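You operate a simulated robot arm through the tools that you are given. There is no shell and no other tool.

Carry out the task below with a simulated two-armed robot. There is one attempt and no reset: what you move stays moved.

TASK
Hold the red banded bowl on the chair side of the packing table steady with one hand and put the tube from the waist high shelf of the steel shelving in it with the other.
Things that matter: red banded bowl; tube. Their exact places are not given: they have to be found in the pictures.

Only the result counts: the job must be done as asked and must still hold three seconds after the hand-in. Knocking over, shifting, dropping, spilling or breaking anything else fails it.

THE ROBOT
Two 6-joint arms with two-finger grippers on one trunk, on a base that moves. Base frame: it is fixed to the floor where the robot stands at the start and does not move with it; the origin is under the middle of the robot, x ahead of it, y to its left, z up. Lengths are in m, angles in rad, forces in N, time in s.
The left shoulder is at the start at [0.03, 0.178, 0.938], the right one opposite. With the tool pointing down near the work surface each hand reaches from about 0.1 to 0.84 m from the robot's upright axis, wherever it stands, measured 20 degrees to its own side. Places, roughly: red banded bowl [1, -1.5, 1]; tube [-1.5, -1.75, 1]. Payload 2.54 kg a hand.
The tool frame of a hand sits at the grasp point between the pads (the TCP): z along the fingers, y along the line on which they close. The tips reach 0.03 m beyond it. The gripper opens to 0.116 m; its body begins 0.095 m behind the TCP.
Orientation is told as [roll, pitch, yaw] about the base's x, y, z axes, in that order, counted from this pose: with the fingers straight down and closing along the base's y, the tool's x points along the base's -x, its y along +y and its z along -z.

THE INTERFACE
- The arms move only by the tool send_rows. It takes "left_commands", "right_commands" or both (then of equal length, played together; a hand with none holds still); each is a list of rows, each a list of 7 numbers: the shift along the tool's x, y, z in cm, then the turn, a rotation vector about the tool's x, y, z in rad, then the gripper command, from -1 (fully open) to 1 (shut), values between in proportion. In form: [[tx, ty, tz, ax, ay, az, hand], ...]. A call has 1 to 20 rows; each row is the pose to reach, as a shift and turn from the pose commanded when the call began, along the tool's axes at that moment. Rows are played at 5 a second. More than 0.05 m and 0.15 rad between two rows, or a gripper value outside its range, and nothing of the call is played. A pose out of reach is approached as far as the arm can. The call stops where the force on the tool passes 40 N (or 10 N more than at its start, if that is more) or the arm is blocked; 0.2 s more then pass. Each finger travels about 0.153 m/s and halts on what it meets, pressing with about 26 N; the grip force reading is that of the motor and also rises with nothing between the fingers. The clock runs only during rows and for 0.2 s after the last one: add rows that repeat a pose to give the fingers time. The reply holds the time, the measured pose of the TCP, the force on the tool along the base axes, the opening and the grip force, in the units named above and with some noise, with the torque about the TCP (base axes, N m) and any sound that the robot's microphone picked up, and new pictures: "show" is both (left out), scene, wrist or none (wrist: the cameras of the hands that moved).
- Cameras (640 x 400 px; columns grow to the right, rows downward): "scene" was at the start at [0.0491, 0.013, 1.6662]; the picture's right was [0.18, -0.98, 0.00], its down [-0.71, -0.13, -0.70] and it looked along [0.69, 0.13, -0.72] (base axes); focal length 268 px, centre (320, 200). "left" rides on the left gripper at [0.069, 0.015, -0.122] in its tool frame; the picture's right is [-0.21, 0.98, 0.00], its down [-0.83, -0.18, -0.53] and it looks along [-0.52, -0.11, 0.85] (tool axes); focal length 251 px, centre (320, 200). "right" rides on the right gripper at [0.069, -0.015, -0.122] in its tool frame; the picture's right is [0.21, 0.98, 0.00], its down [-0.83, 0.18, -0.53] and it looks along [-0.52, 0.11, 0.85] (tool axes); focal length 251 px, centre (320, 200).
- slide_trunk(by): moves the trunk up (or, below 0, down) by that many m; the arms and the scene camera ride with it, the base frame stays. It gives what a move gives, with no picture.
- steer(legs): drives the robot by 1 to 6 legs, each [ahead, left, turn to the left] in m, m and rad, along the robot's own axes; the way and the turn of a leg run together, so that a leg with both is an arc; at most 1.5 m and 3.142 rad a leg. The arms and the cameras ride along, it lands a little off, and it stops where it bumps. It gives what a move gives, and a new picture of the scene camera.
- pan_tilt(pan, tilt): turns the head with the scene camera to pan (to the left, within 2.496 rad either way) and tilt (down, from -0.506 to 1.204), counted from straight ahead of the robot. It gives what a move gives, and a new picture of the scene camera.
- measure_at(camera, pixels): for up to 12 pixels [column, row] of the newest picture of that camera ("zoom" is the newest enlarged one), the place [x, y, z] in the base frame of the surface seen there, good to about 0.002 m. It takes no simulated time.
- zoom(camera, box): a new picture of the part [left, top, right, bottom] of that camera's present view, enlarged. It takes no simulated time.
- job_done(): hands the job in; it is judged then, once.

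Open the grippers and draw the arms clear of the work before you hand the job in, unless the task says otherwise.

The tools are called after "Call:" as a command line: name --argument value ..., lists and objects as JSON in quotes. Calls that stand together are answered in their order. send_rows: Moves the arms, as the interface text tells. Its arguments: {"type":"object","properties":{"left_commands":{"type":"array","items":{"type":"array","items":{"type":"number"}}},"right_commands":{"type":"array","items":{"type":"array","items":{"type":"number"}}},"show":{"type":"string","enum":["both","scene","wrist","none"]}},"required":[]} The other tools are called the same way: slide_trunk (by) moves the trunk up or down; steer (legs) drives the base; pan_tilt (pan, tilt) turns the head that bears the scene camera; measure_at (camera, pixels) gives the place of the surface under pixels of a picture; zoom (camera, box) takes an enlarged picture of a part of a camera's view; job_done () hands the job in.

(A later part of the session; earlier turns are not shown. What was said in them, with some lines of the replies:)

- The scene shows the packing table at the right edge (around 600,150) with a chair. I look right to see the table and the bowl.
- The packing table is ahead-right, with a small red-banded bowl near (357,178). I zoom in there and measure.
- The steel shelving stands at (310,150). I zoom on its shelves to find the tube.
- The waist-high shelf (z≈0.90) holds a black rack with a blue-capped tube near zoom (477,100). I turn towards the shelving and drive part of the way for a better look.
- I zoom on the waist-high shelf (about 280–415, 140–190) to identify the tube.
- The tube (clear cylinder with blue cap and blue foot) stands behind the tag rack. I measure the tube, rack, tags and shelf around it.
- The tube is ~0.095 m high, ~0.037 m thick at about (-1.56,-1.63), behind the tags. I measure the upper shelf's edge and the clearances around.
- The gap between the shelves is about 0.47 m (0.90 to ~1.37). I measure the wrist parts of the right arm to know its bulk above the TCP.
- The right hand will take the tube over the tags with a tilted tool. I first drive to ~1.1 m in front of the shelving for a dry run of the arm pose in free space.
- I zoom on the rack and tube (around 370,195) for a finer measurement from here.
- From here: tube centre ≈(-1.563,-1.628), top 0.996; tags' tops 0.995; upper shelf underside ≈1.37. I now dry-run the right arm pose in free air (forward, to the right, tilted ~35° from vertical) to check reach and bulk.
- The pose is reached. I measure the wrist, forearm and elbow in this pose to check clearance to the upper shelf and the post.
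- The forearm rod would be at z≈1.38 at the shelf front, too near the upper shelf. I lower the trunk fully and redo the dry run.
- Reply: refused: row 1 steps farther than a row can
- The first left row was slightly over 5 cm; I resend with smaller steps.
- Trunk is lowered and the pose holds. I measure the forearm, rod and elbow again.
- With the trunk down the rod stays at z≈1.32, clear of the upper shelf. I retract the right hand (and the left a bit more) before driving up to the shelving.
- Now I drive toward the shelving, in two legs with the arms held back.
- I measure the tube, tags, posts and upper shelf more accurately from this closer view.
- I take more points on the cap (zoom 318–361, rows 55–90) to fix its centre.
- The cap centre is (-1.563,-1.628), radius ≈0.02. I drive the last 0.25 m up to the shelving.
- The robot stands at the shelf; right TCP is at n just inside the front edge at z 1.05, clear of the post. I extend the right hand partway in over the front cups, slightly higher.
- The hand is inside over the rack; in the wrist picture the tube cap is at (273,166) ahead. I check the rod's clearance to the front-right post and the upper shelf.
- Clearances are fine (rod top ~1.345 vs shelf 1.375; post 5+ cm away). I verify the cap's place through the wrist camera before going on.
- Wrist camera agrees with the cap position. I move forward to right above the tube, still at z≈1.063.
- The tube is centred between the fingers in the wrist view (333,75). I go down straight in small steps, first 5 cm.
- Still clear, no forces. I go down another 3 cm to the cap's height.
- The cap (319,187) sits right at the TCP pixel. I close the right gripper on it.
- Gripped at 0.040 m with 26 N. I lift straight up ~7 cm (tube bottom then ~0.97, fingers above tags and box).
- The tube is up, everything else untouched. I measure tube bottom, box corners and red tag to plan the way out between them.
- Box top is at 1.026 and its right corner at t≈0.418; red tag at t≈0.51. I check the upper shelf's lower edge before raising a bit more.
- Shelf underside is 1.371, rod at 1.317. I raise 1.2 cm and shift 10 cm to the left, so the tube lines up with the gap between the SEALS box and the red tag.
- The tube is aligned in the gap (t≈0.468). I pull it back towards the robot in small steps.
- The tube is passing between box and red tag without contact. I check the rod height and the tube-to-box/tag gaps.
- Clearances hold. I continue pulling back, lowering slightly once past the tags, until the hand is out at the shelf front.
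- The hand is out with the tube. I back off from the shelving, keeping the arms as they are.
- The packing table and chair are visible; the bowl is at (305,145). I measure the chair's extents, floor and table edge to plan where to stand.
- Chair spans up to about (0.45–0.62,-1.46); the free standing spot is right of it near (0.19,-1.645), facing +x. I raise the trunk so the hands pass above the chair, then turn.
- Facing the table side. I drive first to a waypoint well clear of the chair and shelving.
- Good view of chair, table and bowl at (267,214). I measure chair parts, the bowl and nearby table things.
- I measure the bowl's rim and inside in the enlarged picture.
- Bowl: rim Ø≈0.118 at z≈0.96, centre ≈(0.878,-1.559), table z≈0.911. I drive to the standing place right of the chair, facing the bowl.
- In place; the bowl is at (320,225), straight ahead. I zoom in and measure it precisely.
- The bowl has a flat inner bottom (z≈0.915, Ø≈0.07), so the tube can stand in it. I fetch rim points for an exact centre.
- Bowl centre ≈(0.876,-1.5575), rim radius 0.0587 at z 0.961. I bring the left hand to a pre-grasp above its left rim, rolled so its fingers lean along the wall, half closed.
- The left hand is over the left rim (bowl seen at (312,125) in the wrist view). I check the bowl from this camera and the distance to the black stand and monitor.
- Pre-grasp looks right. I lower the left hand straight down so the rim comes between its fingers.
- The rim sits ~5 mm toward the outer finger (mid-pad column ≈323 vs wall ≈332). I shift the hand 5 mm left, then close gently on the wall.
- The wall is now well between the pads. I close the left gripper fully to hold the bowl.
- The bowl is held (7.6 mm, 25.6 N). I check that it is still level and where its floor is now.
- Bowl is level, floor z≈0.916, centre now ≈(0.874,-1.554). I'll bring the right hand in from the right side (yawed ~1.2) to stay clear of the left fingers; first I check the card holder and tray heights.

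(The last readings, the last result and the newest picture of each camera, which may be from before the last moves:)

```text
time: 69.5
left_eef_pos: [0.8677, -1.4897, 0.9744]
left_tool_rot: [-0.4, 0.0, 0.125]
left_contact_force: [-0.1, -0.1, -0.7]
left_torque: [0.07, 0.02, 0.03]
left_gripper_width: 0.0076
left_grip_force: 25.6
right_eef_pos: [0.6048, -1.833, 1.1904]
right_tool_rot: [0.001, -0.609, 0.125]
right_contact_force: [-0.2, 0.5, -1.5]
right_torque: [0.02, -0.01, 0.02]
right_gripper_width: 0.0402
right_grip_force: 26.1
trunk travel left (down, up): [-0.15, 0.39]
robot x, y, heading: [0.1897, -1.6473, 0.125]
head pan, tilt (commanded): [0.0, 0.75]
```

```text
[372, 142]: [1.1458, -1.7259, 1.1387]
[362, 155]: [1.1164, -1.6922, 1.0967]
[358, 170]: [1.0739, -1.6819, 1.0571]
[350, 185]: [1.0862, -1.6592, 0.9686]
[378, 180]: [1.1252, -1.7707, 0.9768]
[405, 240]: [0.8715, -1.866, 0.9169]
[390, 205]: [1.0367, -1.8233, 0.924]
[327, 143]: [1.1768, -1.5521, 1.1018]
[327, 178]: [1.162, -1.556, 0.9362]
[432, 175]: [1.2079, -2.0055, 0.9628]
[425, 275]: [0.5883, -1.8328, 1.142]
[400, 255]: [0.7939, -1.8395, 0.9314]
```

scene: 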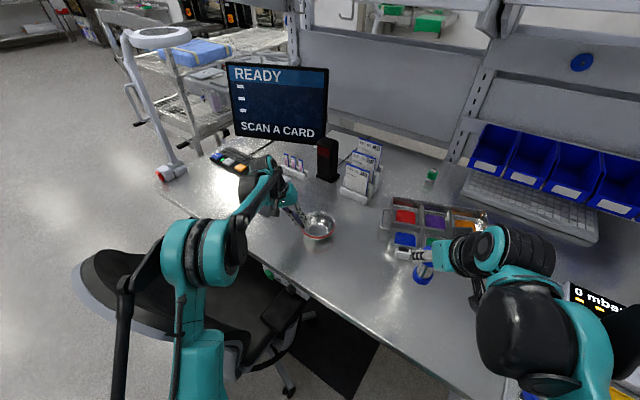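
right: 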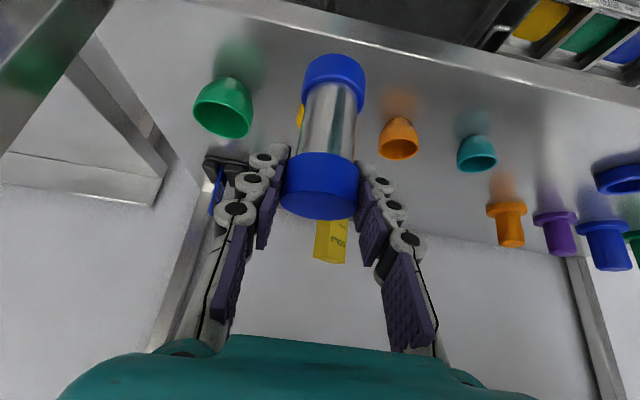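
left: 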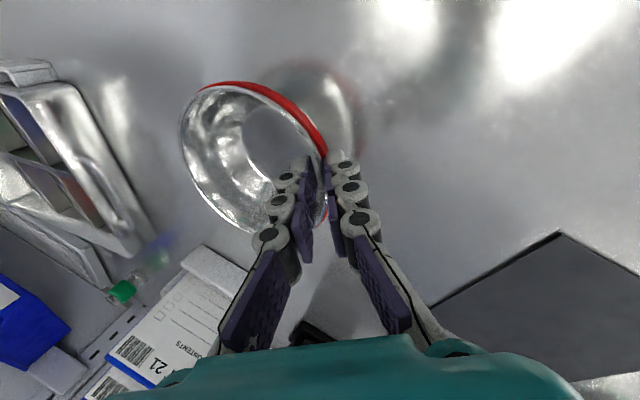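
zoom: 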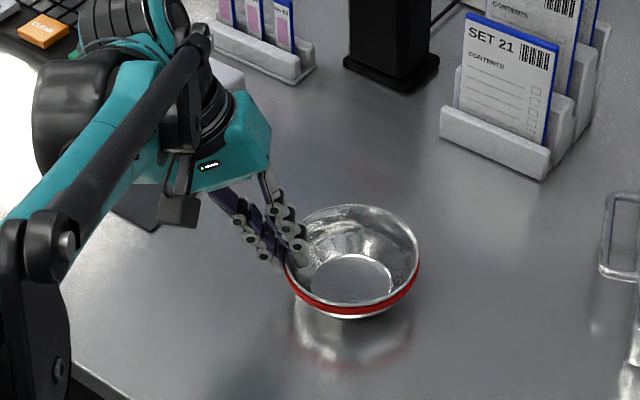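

The card holder starts 0.2 m beyond the bowl, so the way is clear. I bring the right hand over the bowl at z≈1.13 while yawing it 1.2 rad to the left about the vertical.

Call:
send_rows --right_commands '[[-1.77, 1.95, 1.84, -0.0572, 0, -0.082, 1], [-3.54, 3.9, 3.68, -0.1144, 0, -0.164, 1], [-5.31, 5.85, 5.53, -0.1716, 0, -0.246, 1], [-7.08, 7.8, 7.37, -0.2288, 0, -0.328, 1], [-8.86, 9.75, 9.21, -0.286, 0, -0.41, 1], [-10.63, 11.7, 11.05, -0.3432, 0, -0.492, 1], [-12.4, 13.65, 12.89, -0.4004, 0, -0.574, 1], [-14.17, 15.6, 14.74, -0.4576, 0, -0.656, 1], [-15.94, 17.55, 16.58, -0.5148, 0, -0.738, 1], [-17.71, 19.5, 18.42, -0.572, 0, -0.82, 1], [-19.48, 21.45, 20.26, -0.6292, 0, -0.902, 1], [-21.25, 23.4, 22.1, -0.6864, 0, -0.984, 1], [-21.25, 23.4, 22.1, -0.6864, 0, -0.984, 1]]'

Call:
zoom --camera "scene" --box '[220, 110, 460, 290]'

```text
time: 72.3
left_eef_pos: [0.8673, -1.4893, 0.9739]
left_tool_rot: [-0.401, 0.001, 0.125]
left_contact_force: [0.0, -0.3, -0.7]
left_torque: [0.1, -0.02, 0.02]
left_gripper_width: 0.0071
left_grip_force: 25.5
right_eef_pos: [0.8742, -1.5634, 1.1321]
right_tool_rot: [0.0, -0.608, 1.327]
right_contact_force: [-0.7, -0.3, -1.3]
right_torque: [-0.02, -0.04, 0.03]
right_gripper_width: 0.0402
right_grip_force: 25.9
trunk travel left (down, up): [-0.15, 0.39]
robot x, y, heading: [0.1896, -1.6481, 0.126]
head pan, tilt (commanded): [0.0, 0.75]
```

scene: 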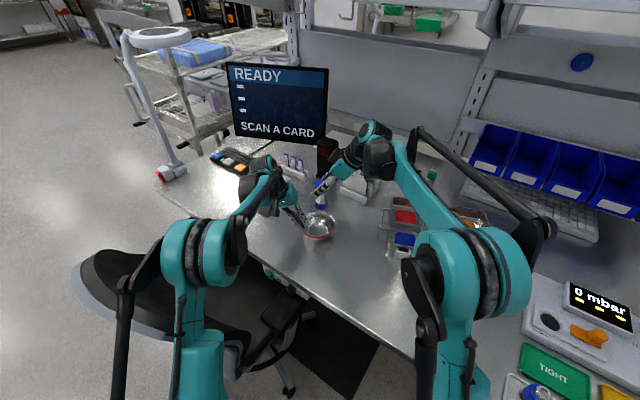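
right: 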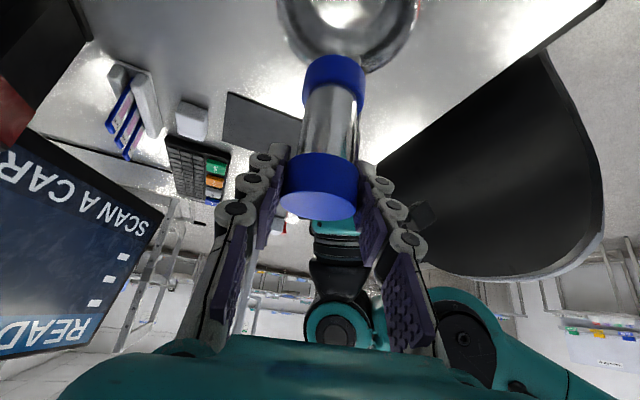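

```text
2.22 times, centred on (340, 200) of scene
```

zoom: 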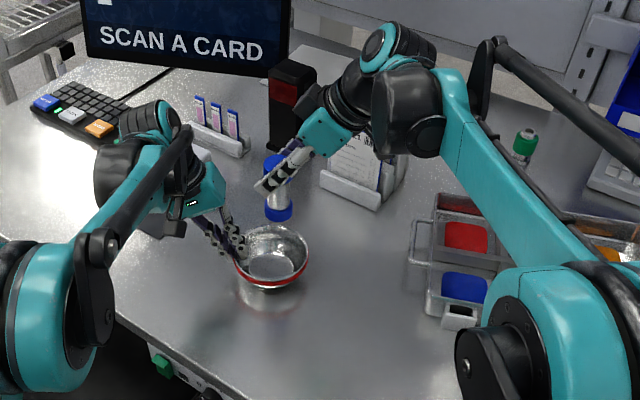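

The tube hangs upright over the bowl. I measure the tube's lower rim against the bowl to confirm the alignment.

Call:
zoom --camera "scene" --box '[290, 165, 360, 245]'

Call:
measure_at --camera "zoom" --pixels '[[280, 200], [260, 195], [300, 195], [280, 210], [280, 215], [325, 315], [270, 330], [240, 300], [300, 340]]'

```text
5.00 times, centred on (325, 205) of scene
```

zoom: 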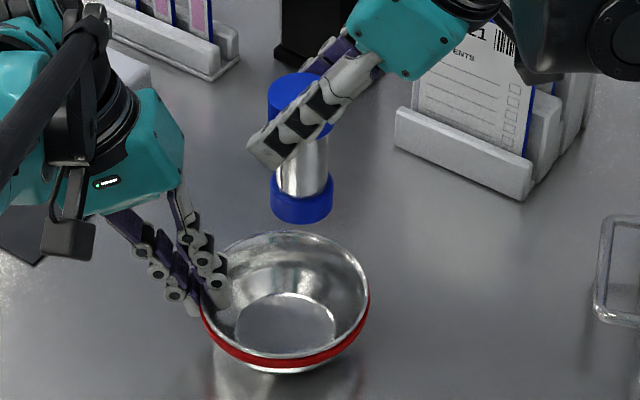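

```text
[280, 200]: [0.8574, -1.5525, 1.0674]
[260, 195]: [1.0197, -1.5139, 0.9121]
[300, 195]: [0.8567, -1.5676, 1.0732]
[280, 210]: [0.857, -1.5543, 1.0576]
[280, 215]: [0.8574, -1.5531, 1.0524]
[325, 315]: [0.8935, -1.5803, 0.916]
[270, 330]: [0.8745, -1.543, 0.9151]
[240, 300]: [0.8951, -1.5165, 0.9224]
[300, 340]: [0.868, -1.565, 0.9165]
```

Alignment is good; I shift 4 mm left for better centring and lower to just above the bowl's floor (TCP ≈1.007).

Call:
send_rows --right_commands '[[1.14, 0.05, 1.74, 0, 0, 0, 1], [2.28, 0.1, 3.49, 0, 0, 0, 1], [3.43, 0.145, 5.23, 0, 0, 0, 1], [4.57, 0.145, 6.97, 0, 0, 0, 1], [5.71, 0.145, 8.72, 0, 0, 0, 1], [6.85, 0.145, 10.46, 0, 0, 0, 1], [6.85, 0.145, 10.46, 0, 0, 0, 1]]'

Call:
zoom --camera "scene" --box '[290, 165, 360, 245]'

```text
time: 73.9
left_eef_pos: [0.8683, -1.4891, 0.9734]
left_tool_rot: [-0.401, -0.001, 0.125]
left_contact_force: [0.4, -0.5, 0.2]
left_torque: [0.09, 0.01, 0.0]
left_gripper_width: 0.0072
left_grip_force: 26.1
right_eef_pos: [0.8737, -1.5589, 1.0065]
right_tool_rot: [0.0, -0.611, 1.326]
right_contact_force: [0.3, -0.4, -0.5]
right_torque: [-0.03, 0.01, -0.03]
right_gripper_width: 0.0402
right_grip_force: 26.0
trunk travel left (down, up): [-0.15, 0.39]
robot x, y, heading: [0.1866, -1.6494, 0.122]
head pan, tilt (commanded): [0.0, 0.75]
```

scene: 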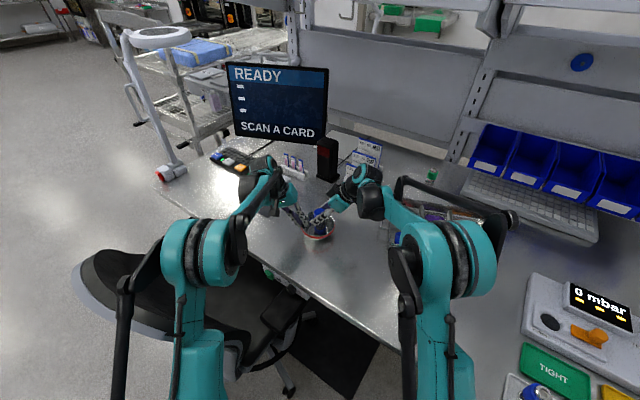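
right: 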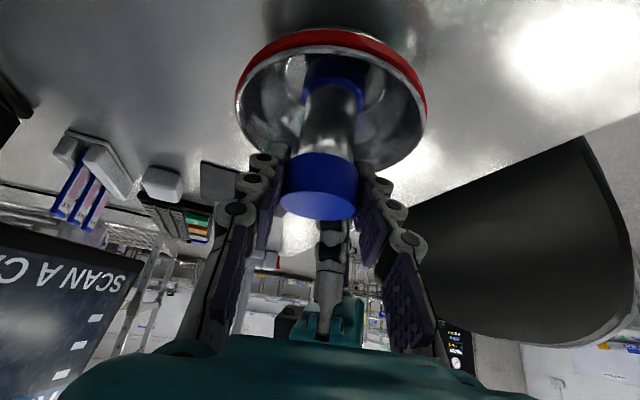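

```text
5.00 times, centred on (325, 205) of scene
```

zoom: 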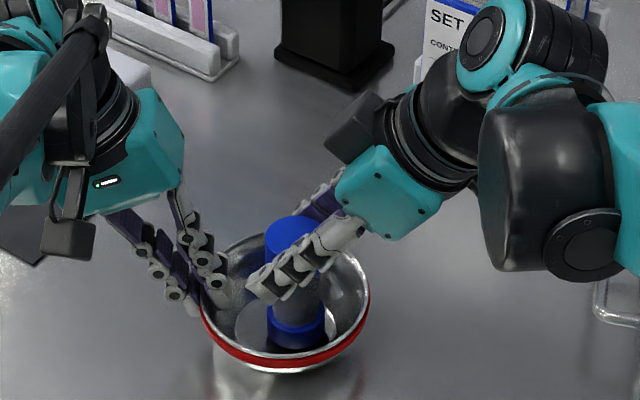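

The tube is inside the bowl, about 9 mm above the floor. I lower in small steps watching the force.

Call:
send_rows --right_commands '[[0.11, 0, 0.16, 0, 0, 0, 1], [0.23, 0, 0.33, 0, 0, 0, 1], [0.34, 0, 0.49, 0, 0, 0, 1], [0.34, 0, 0.49, 0, 0, 0, 1]]' --show "none"

```text
time: 74.9
left_eef_pos: [0.8677, -1.4897, 0.9738]
left_tool_rot: [-0.401, -0.001, 0.125]
left_contact_force: [-0.6, 0.2, -0.1]
left_torque: [0.06, 0.0, -0.01]
left_gripper_width: 0.0072
left_grip_force: 26.3
right_eef_pos: [0.8737, -1.5585, 1.0013]
right_tool_rot: [0.0, -0.609, 1.327]
right_contact_force: [0.3, -0.3, -0.7]
right_torque: [0.01, 0.0, -0.03]
right_gripper_width: 0.0402
right_grip_force: 26.0
trunk travel left (down, up): [-0.15, 0.39]
robot x, y, heading: [0.1918, -1.6428, 0.127]
head pan, tilt (commanded): [0.0, 0.75]
```

No contact yet (z 1.0013). I go down another 2.5 mm in tiny steps.

Call:
send_rows --right_commands '[[0.06, 0, 0.08, 0, 0, 0, 1], [0.11, 0, 0.16, 0, 0, 0, 1], [0.14, 0, 0.21, 0, 0, 0, 1], [0.14, 0, 0.21, 0, 0, 0, 1]]' --show "none"

```text
time: 75.9
left_eef_pos: [0.8664, -1.4891, 0.9736]
left_tool_rot: [-0.4, 0.0, 0.127]
left_contact_force: [-0.3, 0.1, 0.1]
left_torque: [0.09, 0.03, -0.01]
left_gripper_width: 0.0074
left_grip_force: 26.1
right_eef_pos: [0.8733, -1.5585, 0.9992]
right_tool_rot: [0.0, -0.608, 1.328]
right_contact_force: [0.3, -0.1, -1.8]
right_torque: [-0.01, -0.02, 0.01]
right_gripper_width: 0.0405
right_grip_force: 25.8
trunk travel left (down, up): [-0.15, 0.39]
robot x, y, heading: [0.1899, -1.6451, 0.123]
head pan, tilt (commanded): [0.0, 0.75]
```

Still no contact force (z 0.9992). Another 2 mm in tiny steps.

Call:
send_rows --right_commands '[[0.06, 0, 0.08, 0, 0, 0, 1], [0.11, 0, 0.16, 0, 0, 0, 1], [0.11, 0, 0.16, 0, 0, 0, 1]]' --show "none"

```text
time: 76.7
left_eef_pos: [0.8663, -1.4889, 0.9745]
left_tool_rot: [-0.4, 0.001, 0.125]
left_contact_force: [1.1, -1.1, -2.3]
left_torque: [0.18, 0.21, 0.09]
left_gripper_width: 0.0077
left_grip_force: 25.5
right_eef_pos: [0.8735, -1.5582, 0.9956]
right_tool_rot: [-0.001, -0.609, 1.326]
right_contact_force: [0.1, 0.2, 6.4]
right_torque: [0.13, -0.06, -0.02]
right_gripper_width: 0.0404
right_grip_force: 26.4
trunk travel left (down, up): [-0.15, 0.39]
robot x, y, heading: [0.1889, -1.645, 0.127]
head pan, tilt (commanded): [0.0, 0.75]
```

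Contact: 6.4 N upward, the tube stands on the bowl's floor. I open the right gripper slowly to about 56 mm.

Call:
send_rows --right_commands '[[0, 0, 0, 0, 0, 0, 0.32], [-0.03, 0, -0.04, 0, 0, 0, 0.28], [-0.03, 0, -0.04, 0, 0, 0, 0.22], [-0.03, 0, -0.04, 0, 0, 0, 0.14], [-0.03, 0, -0.04, 0, 0, 0, 0.05], [-0.03, 0, -0.04, 0, 0, 0, 0.05]]'

Call:
zoom --camera "scene" --box '[290, 165, 360, 245]'

```text
time: 78.1
left_eef_pos: [0.868, -1.4895, 0.9738]
left_tool_rot: [-0.4, -0.001, 0.126]
left_contact_force: [0.0, -0.3, 0.7]
left_torque: [0.02, 0.06, 0.03]
left_gripper_width: 0.0073
left_grip_force: 25.9
right_eef_pos: [0.8742, -1.5579, 0.9956]
right_tool_rot: [0.0, -0.608, 1.326]
right_contact_force: [-0.4, -0.5, 0.7]
right_torque: [-0.04, 0.0, 0.01]
right_gripper_width: 0.0551
right_grip_force: 0.1
trunk travel left (down, up): [-0.15, 0.39]
robot x, y, heading: [0.1882, -1.6456, 0.124]
head pan, tilt (commanded): [0.0, 0.75]
```

scene: 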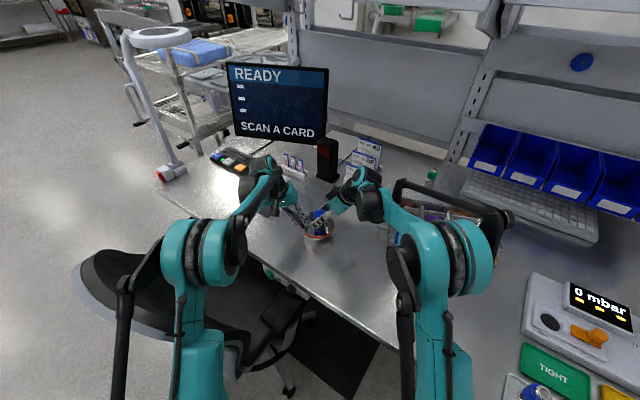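
right: 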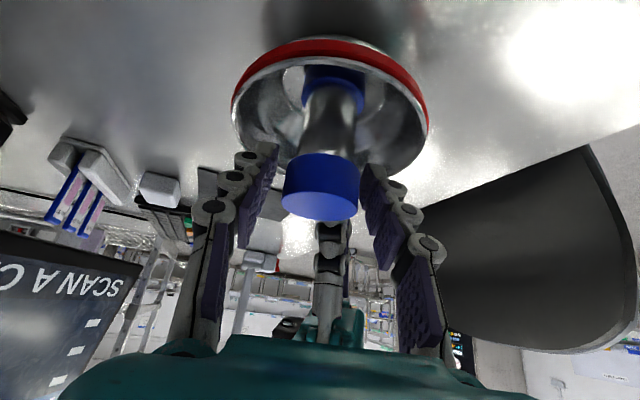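

```text
5.00 times, centred on (325, 205) of scene
```

zoom: 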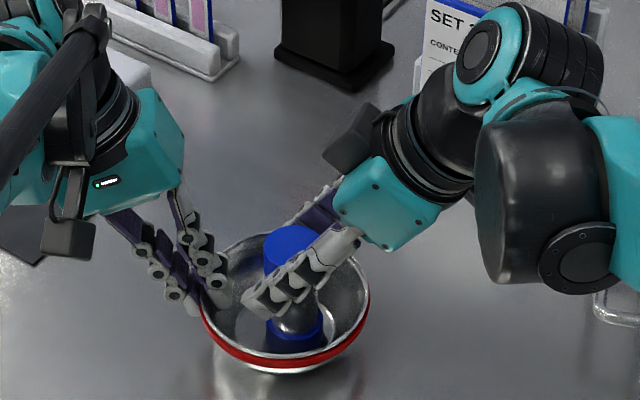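

Released; the tube stands free between the open fingers. I raise the right hand straight up, slowly at first.

Call:
send_rows --right_commands '[[-0.29, 0, -0.41, 0, 0, 0, 0.05], [-0.57, 0, -0.82, 0, 0, 0, 0.05], [-1.14, 0, -1.64, 0, 0, 0, 0.05], [-1.72, 0, -2.46, 0, 0, 0, 0.05], [-2.29, 0, -3.28, 0, 0, 0, 0.05], [-3.43, 0, -4.92, 0, 0, 0, 0.05], [-4.58, 0, -6.56, 0, 0, 0, 0.05], [-6.29, 0, -9.02, 0, 0, 0, 0.05], [-8.01, 0, -11.48, 0, 0, 0, 0.05], [-8.01, 0, -11.48, 0, 0, 0, 0.05]]'

Call:
zoom --camera "scene" --box '[290, 165, 360, 245]'

```text
time: 80.3
left_eef_pos: [0.8664, -1.4901, 0.9741]
left_tool_rot: [-0.399, 0.0, 0.127]
left_contact_force: [-0.2, -0.3, 0.1]
left_torque: [0.13, 0.07, -0.03]
left_gripper_width: 0.0075
left_grip_force: 26.1
right_eef_pos: [0.8742, -1.5591, 1.1378]
right_tool_rot: [0.0, -0.61, 1.325]
right_contact_force: [0.3, 0.0, -0.4]
right_torque: [0.02, -0.02, 0.0]
right_gripper_width: 0.0548
right_grip_force: 0.1
trunk travel left (down, up): [-0.15, 0.39]
robot x, y, heading: [0.1881, -1.646, 0.123]
head pan, tilt (commanded): [0.0, 0.75]
```

scene: 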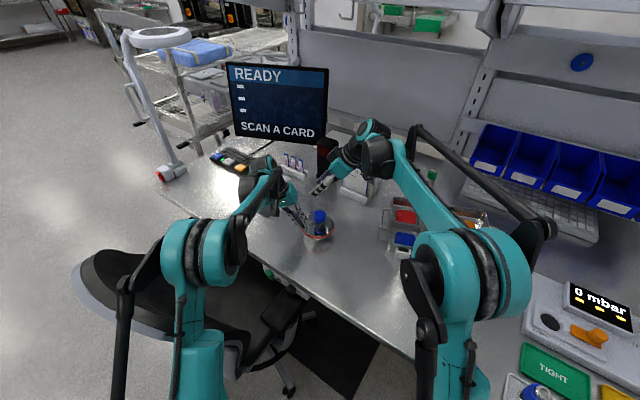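
right: 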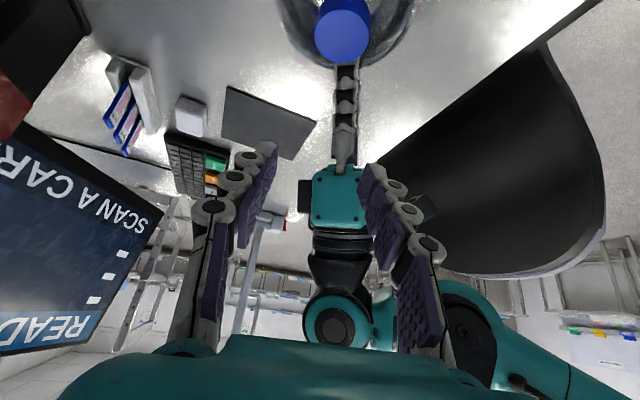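

```text
5.00 times, centred on (325, 205) of scene
```

zoom: 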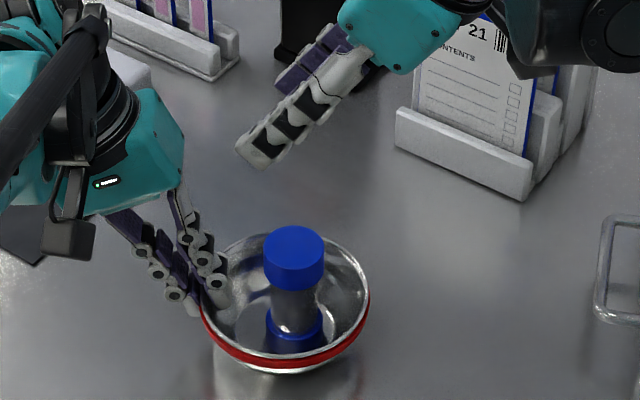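

The tube stands upright in the bowl, still held by the left hand. I withdraw the right hand to the right, reversing its approach.

Call:
send_rows --right_commands '[[2.0, 1.635, -1.9, 0.0572, 0, 0.082, 0.05], [4.0, 3.27, -3.81, 0.1144, 0, 0.164, 0.05], [6.0, 4.9, -5.71, 0.1716, 0, 0.246, 0.05], [8.0, 6.54, -7.61, 0.2288, 0, 0.328, 0.0], [10.0, 8.18, -9.52, 0.286, 0, 0.41, -0.1], [12.0, 9.81, -11.42, 0.3432, 0, 0.492, -0.2], [14.0, 11.45, -13.32, 0.4004, 0, 0.574, -0.3], [16.0, 13.08, -15.23, 0.4576, 0, 0.656, -0.4], [18.0, 14.72, -17.13, 0.5148, 0, 0.738, -0.5], [20.0, 16.35, -19.03, 0.572, 0, 0.82, -0.6], [22.0, 17.99, -20.94, 0.6292, 0, 0.902, -0.8], [24.0, 19.62, -22.84, 0.6864, 0, 0.984, -1.0], [24.0, 19.62, -22.84, 0.6864, 0, 0.984, -1.0]]'

Call:
zoom --camera "scene" --box '[280, 165, 360, 245]'

Call:
measure_at --camera "zoom" --pixels '[[418, 295], [300, 352], [340, 353], [400, 335], [350, 235], [300, 245], [350, 270], [360, 365], [350, 372], [385, 255]]'

```text
time: 83.1
left_eef_pos: [0.8675, -1.4891, 0.9733]
left_tool_rot: [-0.399, 0.001, 0.126]
left_contact_force: [0.5, 0.1, -0.2]
left_torque: [0.18, -0.03, 0.03]
left_gripper_width: 0.0072
left_grip_force: 25.8
right_eef_pos: [0.6039, -1.8301, 1.1871]
right_tool_rot: [0.0, -0.609, 0.124]
right_contact_force: [0.3, 0.8, 0.7]
right_torque: [0.02, 0.01, -0.01]
right_gripper_width: 0.1162
right_grip_force: 0.2
trunk travel left (down, up): [-0.15, 0.39]
robot x, y, heading: [0.1873, -1.6438, 0.124]
head pan, tilt (commanded): [0.0, 0.75]
```

scene: 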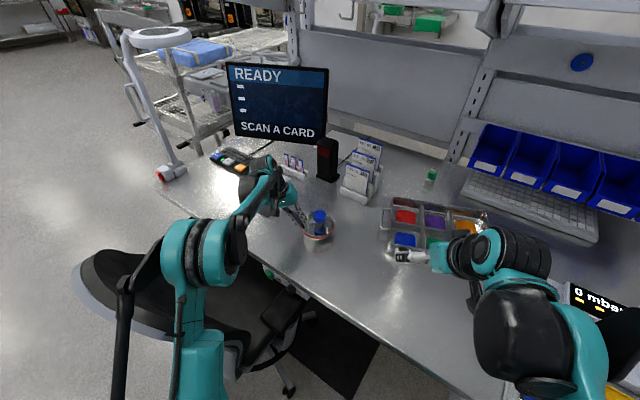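
right: 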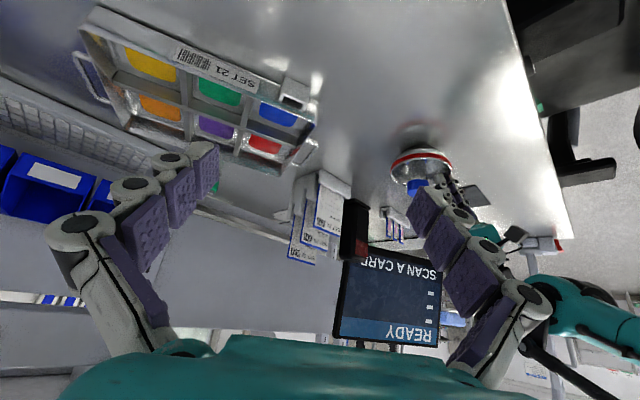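

```text
5.00 times, centred on (320, 205) of scene
```

zoom: 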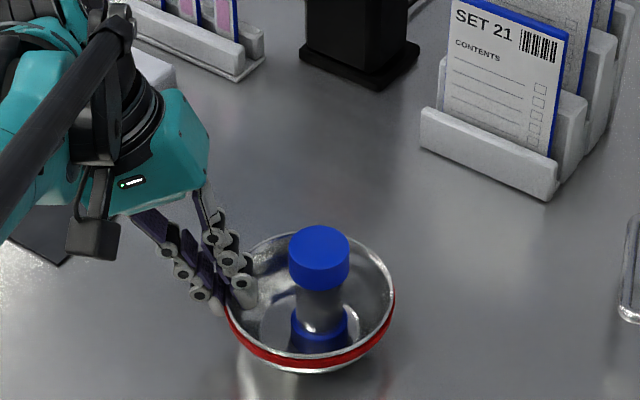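

```text
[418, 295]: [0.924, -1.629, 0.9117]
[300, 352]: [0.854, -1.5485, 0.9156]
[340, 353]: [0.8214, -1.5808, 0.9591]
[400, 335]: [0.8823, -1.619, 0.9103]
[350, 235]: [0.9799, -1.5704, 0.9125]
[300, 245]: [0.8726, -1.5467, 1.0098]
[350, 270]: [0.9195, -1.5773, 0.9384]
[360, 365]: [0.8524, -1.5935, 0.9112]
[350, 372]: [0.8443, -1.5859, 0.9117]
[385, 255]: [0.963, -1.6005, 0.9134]
```

The right hand is away and the tube stands. The left torque (0.18 N·m) suggests the bowl is being carried slightly, so I lower the left hand by fractions of a millimetre until the table takes the weight.

Call:
send_rows --left_commands '[[0, 0.02, 0.046, 0, 0, 0, 1], [0, 0.039, 0.092, 0, 0, 0, 1], [0, 0.039, 0.092, 0, 0, 0, 1]]' --show "none"

```text
time: 83.9
left_eef_pos: [0.8673, -1.4883, 0.973]
left_tool_rot: [-0.402, -0.001, 0.126]
left_contact_force: [3.9, 2.3, 10.9]
left_torque: [-0.07, -0.02, 0.08]
left_gripper_width: 0.0072
left_grip_force: 26.2
right_eef_pos: [0.6025, -1.8293, 1.188]
right_tool_rot: [0.001, -0.611, 0.126]
right_contact_force: [0.0, -0.4, 0.5]
right_torque: [-0.01, 0.03, 0.0]
right_gripper_width: 0.1158
right_grip_force: 0.1
trunk travel left (down, up): [-0.15, 0.39]
robot x, y, heading: [0.1873, -1.6453, 0.128]
head pan, tilt (commanded): [0.0, 0.75]
```

The bowl now rests on the table (10.9 N). I ease back about half of that and read again.

Call:
send_rows --left_commands '[[0, -0.01, -0.023, 0, 0, 0, 1], [0, -0.016, -0.037, 0, 0, 0, 1], [0, -0.016, -0.037, 0, 0, 0, 1]]' --show "none"

```text
time: 84.7
left_eef_pos: [0.8661, -1.4896, 0.9728]
left_tool_rot: [-0.399, -0.001, 0.126]
left_contact_force: [0.0, 2.2, 5.1]
left_torque: [0.08, 0.09, 0.0]
left_gripper_width: 0.0072
left_grip_force: 26.0
right_eef_pos: [0.6032, -1.8285, 1.1858]
right_tool_rot: [0.001, -0.612, 0.127]
right_contact_force: [-0.2, -1.0, 0.1]
right_torque: [0.0, 0.0, 0.06]
right_gripper_width: 0.1161
right_grip_force: 0.1
trunk travel left (down, up): [-0.15, 0.39]
robot x, y, heading: [0.1889, -1.6469, 0.126]
head pan, tilt (commanded): [0.0, 0.75]
```

Contact is light now (5 N). I ease off another 0.3 mm and open the left fingers slowly to ~25 mm.

Call:
send_rows --left_commands '[[0, -0.01, -0.025, 0, 0, 0, 1], [0, -0.01, -0.025, 0, 0, 0, 0.9], [0, -0.01, -0.025, 0, 0, 0, 0.86], [0, -0.01, -0.025, 0, 0, 0, 0.82], [0, -0.01, -0.025, 0, 0, 0, 0.77], [0, -0.01, -0.025, 0, 0, 0, 0.7], [0, -0.01, -0.025, 0, 0, 0, 0.63], [0, -0.01, -0.025, 0, 0, 0, 0.57], [0, -0.01, -0.025, 0, 0, 0, 0.57]]'

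Call:
zoom --camera "scene" --box '[280, 165, 360, 245]'

Call:
zoom --camera "left" --box '[180, 60, 420, 260]'

```text
time: 86.7
left_eef_pos: [0.8672, -1.4907, 0.9741]
left_tool_rot: [-0.4, 0.0, 0.126]
left_contact_force: [-0.3, 0.3, -0.1]
left_torque: [0.02, 0.01, -0.05]
left_gripper_width: 0.0249
left_grip_force: 0.1
right_eef_pos: [0.6043, -1.831, 1.1862]
right_tool_rot: [0.001, -0.609, 0.126]
right_contact_force: [0.3, 0.8, -0.6]
right_torque: [-0.03, 0.0, -0.05]
right_gripper_width: 0.1159
right_grip_force: 0.1
trunk travel left (down, up): [-0.15, 0.39]
robot x, y, heading: [0.1865, -1.6452, 0.126]
head pan, tilt (commanded): [0.0, 0.75]
```

scene: 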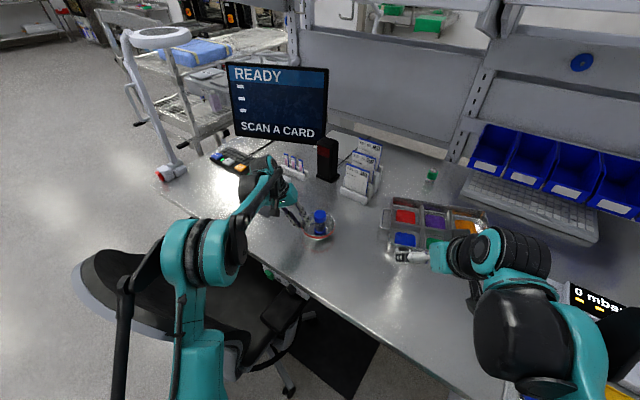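
left: 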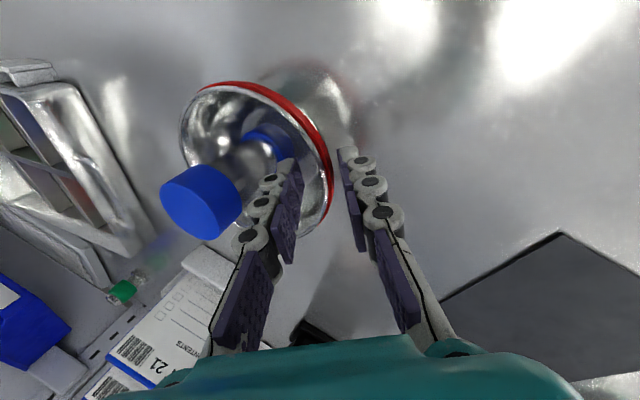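

```text
5.00 times, centred on (320, 205) of scene
```

zoom: 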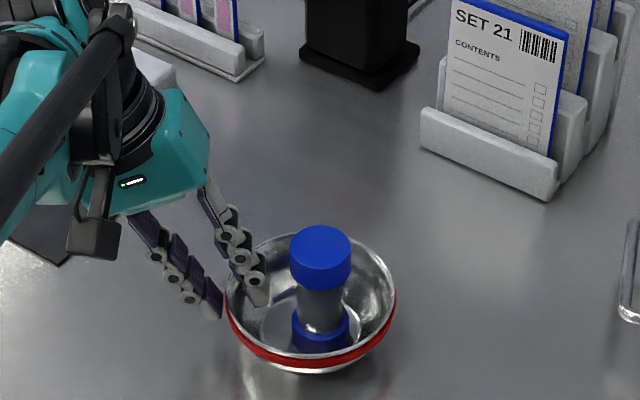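

```text
2.00 times, centred on (300, 160) of left
```

zoom: 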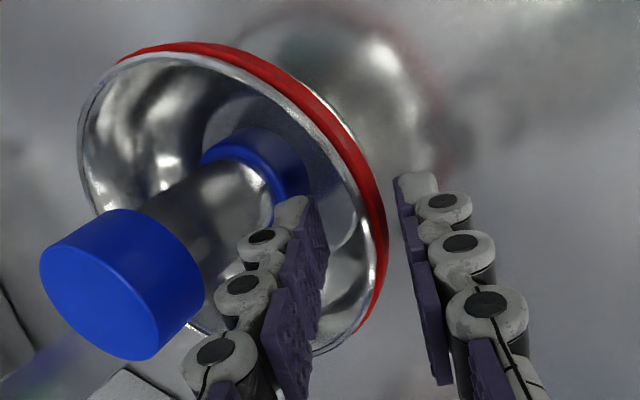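

Both bowl and tube stay put after the left release. I withdraw the left fingers along their own axis, slowly.

Call:
send_rows --left_commands '[[0, 0, -0.5, 0, 0, 0, 0.57], [0, 0, -1.0, 0, 0, 0, 0.57], [0, 0, -2.0, 0, 0, 0, 0.57], [0, 0, -3.0, 0, 0, 0, 0.57], [0, 0, -4.5, 0, 0, 0, 0.57], [0, 0, -6.0, 0, 0, 0, 0.57], [0, 0, -8.0, 0, 0, 0, 0.57], [0, 0, -10.0, 0, 0, 0, 0.57], [0, 0, -10.0, 0, 0, 0, 0.57]]'

Call:
zoom --camera "scene" --box '[280, 165, 360, 245]'

```text
time: 88.7
left_eef_pos: [0.862, -1.4512, 1.0654]
left_tool_rot: [-0.4, -0.001, 0.125]
left_contact_force: [0.1, 0.4, 0.2]
left_torque: [-0.01, -0.01, 0.0]
left_gripper_width: 0.0253
left_grip_force: 0.0
right_eef_pos: [0.6044, -1.8294, 1.186]
right_tool_rot: [0.001, -0.609, 0.126]
right_contact_force: [-0.1, -0.1, 0.9]
right_torque: [0.01, -0.01, 0.0]
right_gripper_width: 0.1158
right_grip_force: 0.0
trunk travel left (down, up): [-0.15, 0.39]
robot x, y, heading: [0.1885, -1.6479, 0.131]
head pan, tilt (commanded): [0.0, 0.75]
```

scene: 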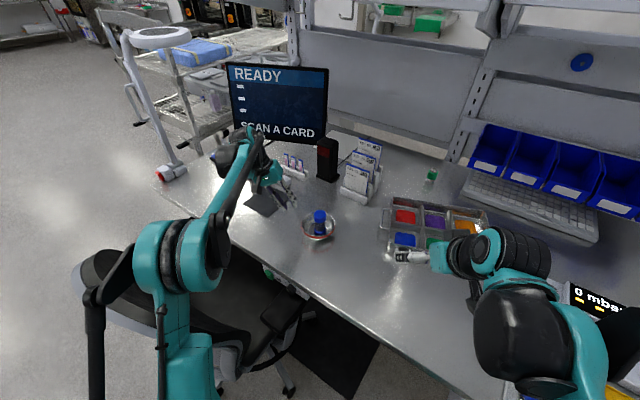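
left: 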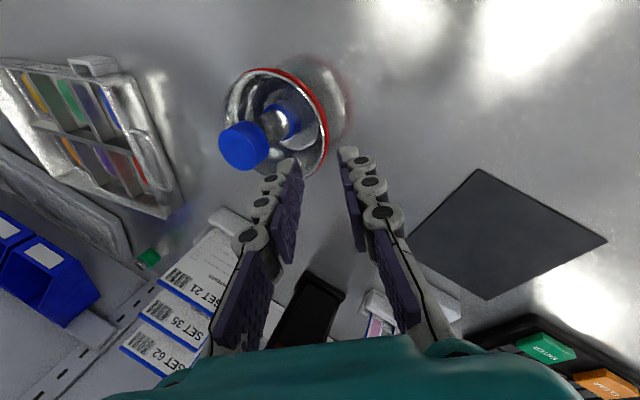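

```text
5.00 times, centred on (320, 205) of scene
```

zoom: 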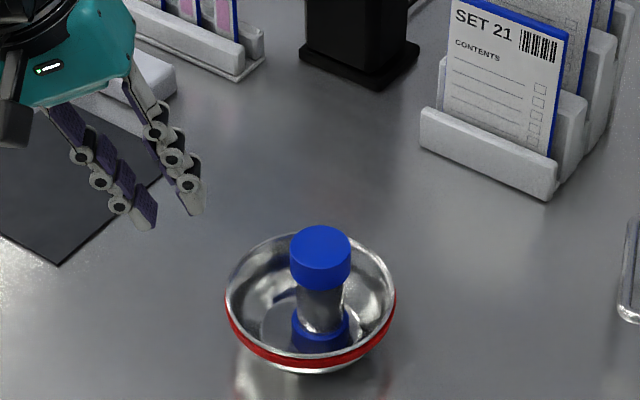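

Bowl and tube stand stably on the table. I draw the left arm back and up, away from the work, and open it.

Call:
send_rows --left_commands '[[3.5, 0.85, -2.2, -0.03, 0, 0, 0.5], [7.3, 1.8, -4.4, -0.06, 0, 0, 0.4], [11.2, 2.8, -6.4, -0.1, 0, 0, 0.2], [15.1, 3.75, -8.2, -0.14, 0, 0, 0.0], [19.0, 4.7, -10.0, -0.18, 0, 0, -0.2], [22.9, 5.6, -11.8, -0.22, 0, 0, -0.4], [26.8, 6.6, -13.5, -0.26, 0, 0, -0.6], [30.7, 7.5, -15.2, -0.31, 0, 0, -0.8], [34.6, 8.4, -16.9, -0.36, 0, 0, -1.0], [38.5, 9.4, -18.6, -0.4, 0, 0, -1.0], [38.5, 9.4, -18.6, -0.4, 0, 0, -1.0]]'

Call:
zoom --camera "scene" --box '[280, 165, 360, 245]'

```text
time: 91.1
left_eef_pos: [0.4605, -1.3406, 1.2009]
left_tool_rot: [0.001, 0.0, 0.126]
left_contact_force: [-0.3, -0.1, -0.8]
left_torque: [0.03, 0.04, -0.02]
left_gripper_width: 0.1157
left_grip_force: 0.1
right_eef_pos: [0.6049, -1.8285, 1.1865]
right_tool_rot: [0.0, -0.609, 0.125]
right_contact_force: [0.7, -0.4, -0.1]
right_torque: [-0.01, 0.02, 0.0]
right_gripper_width: 0.1159
right_grip_force: 0.1
trunk travel left (down, up): [-0.15, 0.39]
robot x, y, heading: [0.1902, -1.6433, 0.124]
head pan, tilt (commanded): [0.0, 0.75]
```

scene: 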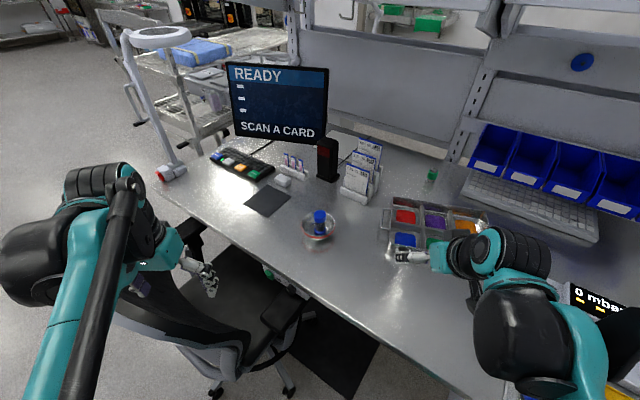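
left: 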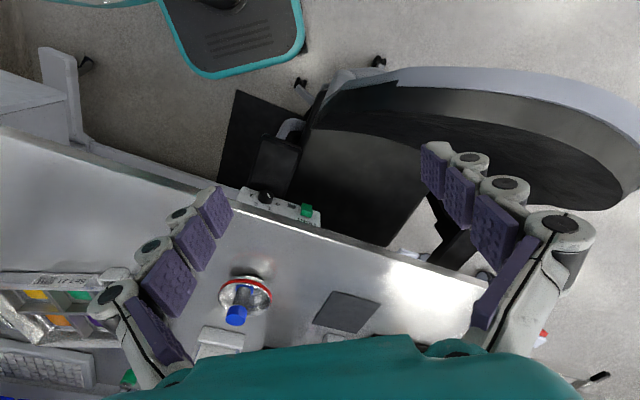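

```text
5.00 times, centred on (320, 205) of scene
```

zoom: 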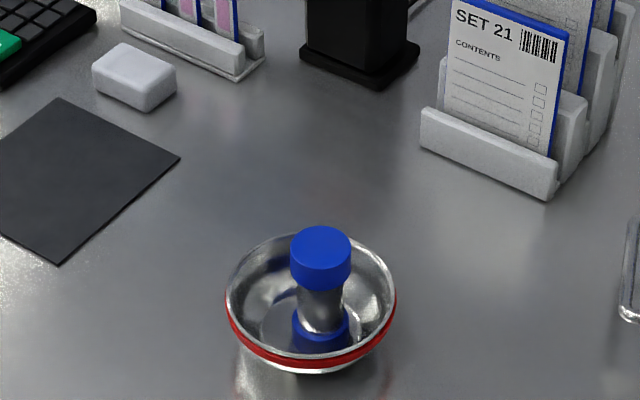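

Tube stands in the bowl, nothing else moved, left arm clear. I draw the right hand back a bit more too.

Call:
send_rows --right_commands '[[3.0, 0, -2.15, 0, 0, 0, -1], [6.1, 0, -4.3, 0, 0, 0, -1], [9.2, 0, -6.45, 0, 0, 0, -1], [12.3, 0, -8.6, 0, 0, 0, -1], [12.3, 0, -8.6, 0, 0, 0, -1]]' --show "scene"

Call:
zoom --camera "scene" --box '[240, 130, 480, 280]'

```text
time: 92.3
left_eef_pos: [0.4595, -1.3411, 1.2011]
left_tool_rot: [0.001, 0.001, 0.126]
left_contact_force: [0.7, -0.3, -0.6]
left_torque: [0.01, -0.02, -0.03]
left_gripper_width: 0.1159
left_grip_force: 0.1
right_eef_pos: [0.4951, -1.874, 1.1985]
right_tool_rot: [0.002, -0.609, 0.126]
right_contact_force: [-0.1, -0.3, 0.6]
right_torque: [0.04, 0.0, -0.03]
right_gripper_width: 0.1157
right_grip_force: 0.0
right hand out of reach, approached as far as the arm can: row 3, 4, 5
trunk travel left (down, up): [-0.15, 0.39]
robot x, y, heading: [0.1869, -1.6454, 0.124]
head pan, tilt (commanded): [0.0, 0.75]
```

scene: 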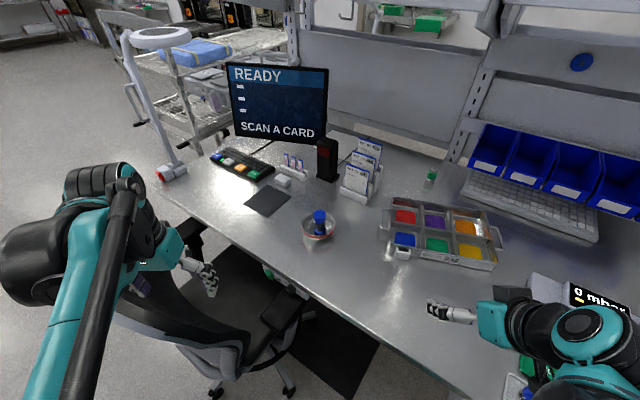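

```text
2.67 times, centred on (360, 205) of scene
```

zoom: 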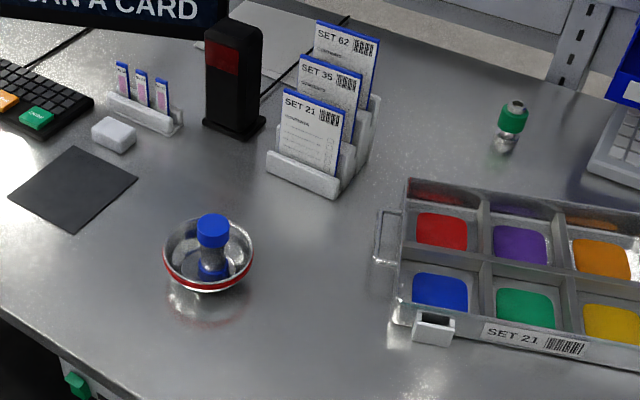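

The blue-capped tube stands upright in the red banded bowl, both grippers are open and both arms are clear. I hand in the job.

Call:
job_done

```text
The job is handed in.
```

The tube from the waist-high shelf is now standing upright in the red banded bowl on the packing table, and I've handed the job in.

I held the bowl's rim with the left hand while the right hand lowered the tube in and let go. Then I lowered the bowl fully onto the table and released it.

- **Bowl:** it ended up about 4 mm from where it started, because closing the left hand on the rim nudged it slightly.
- **Everything else:** the pictures show nothing else on the shelf or the table moved. The tag rack, the SEALS box, the cups and the chair are as they were.
- **Arms:** both grippers are open and both arms are clear of the bowl. The right arm stopped a little short of the last pull-back I asked for because it ran out of reach, but it is well clear.

The last picture, about four seconds after I let go of the bowl, shows the tube and bowl standing steady.
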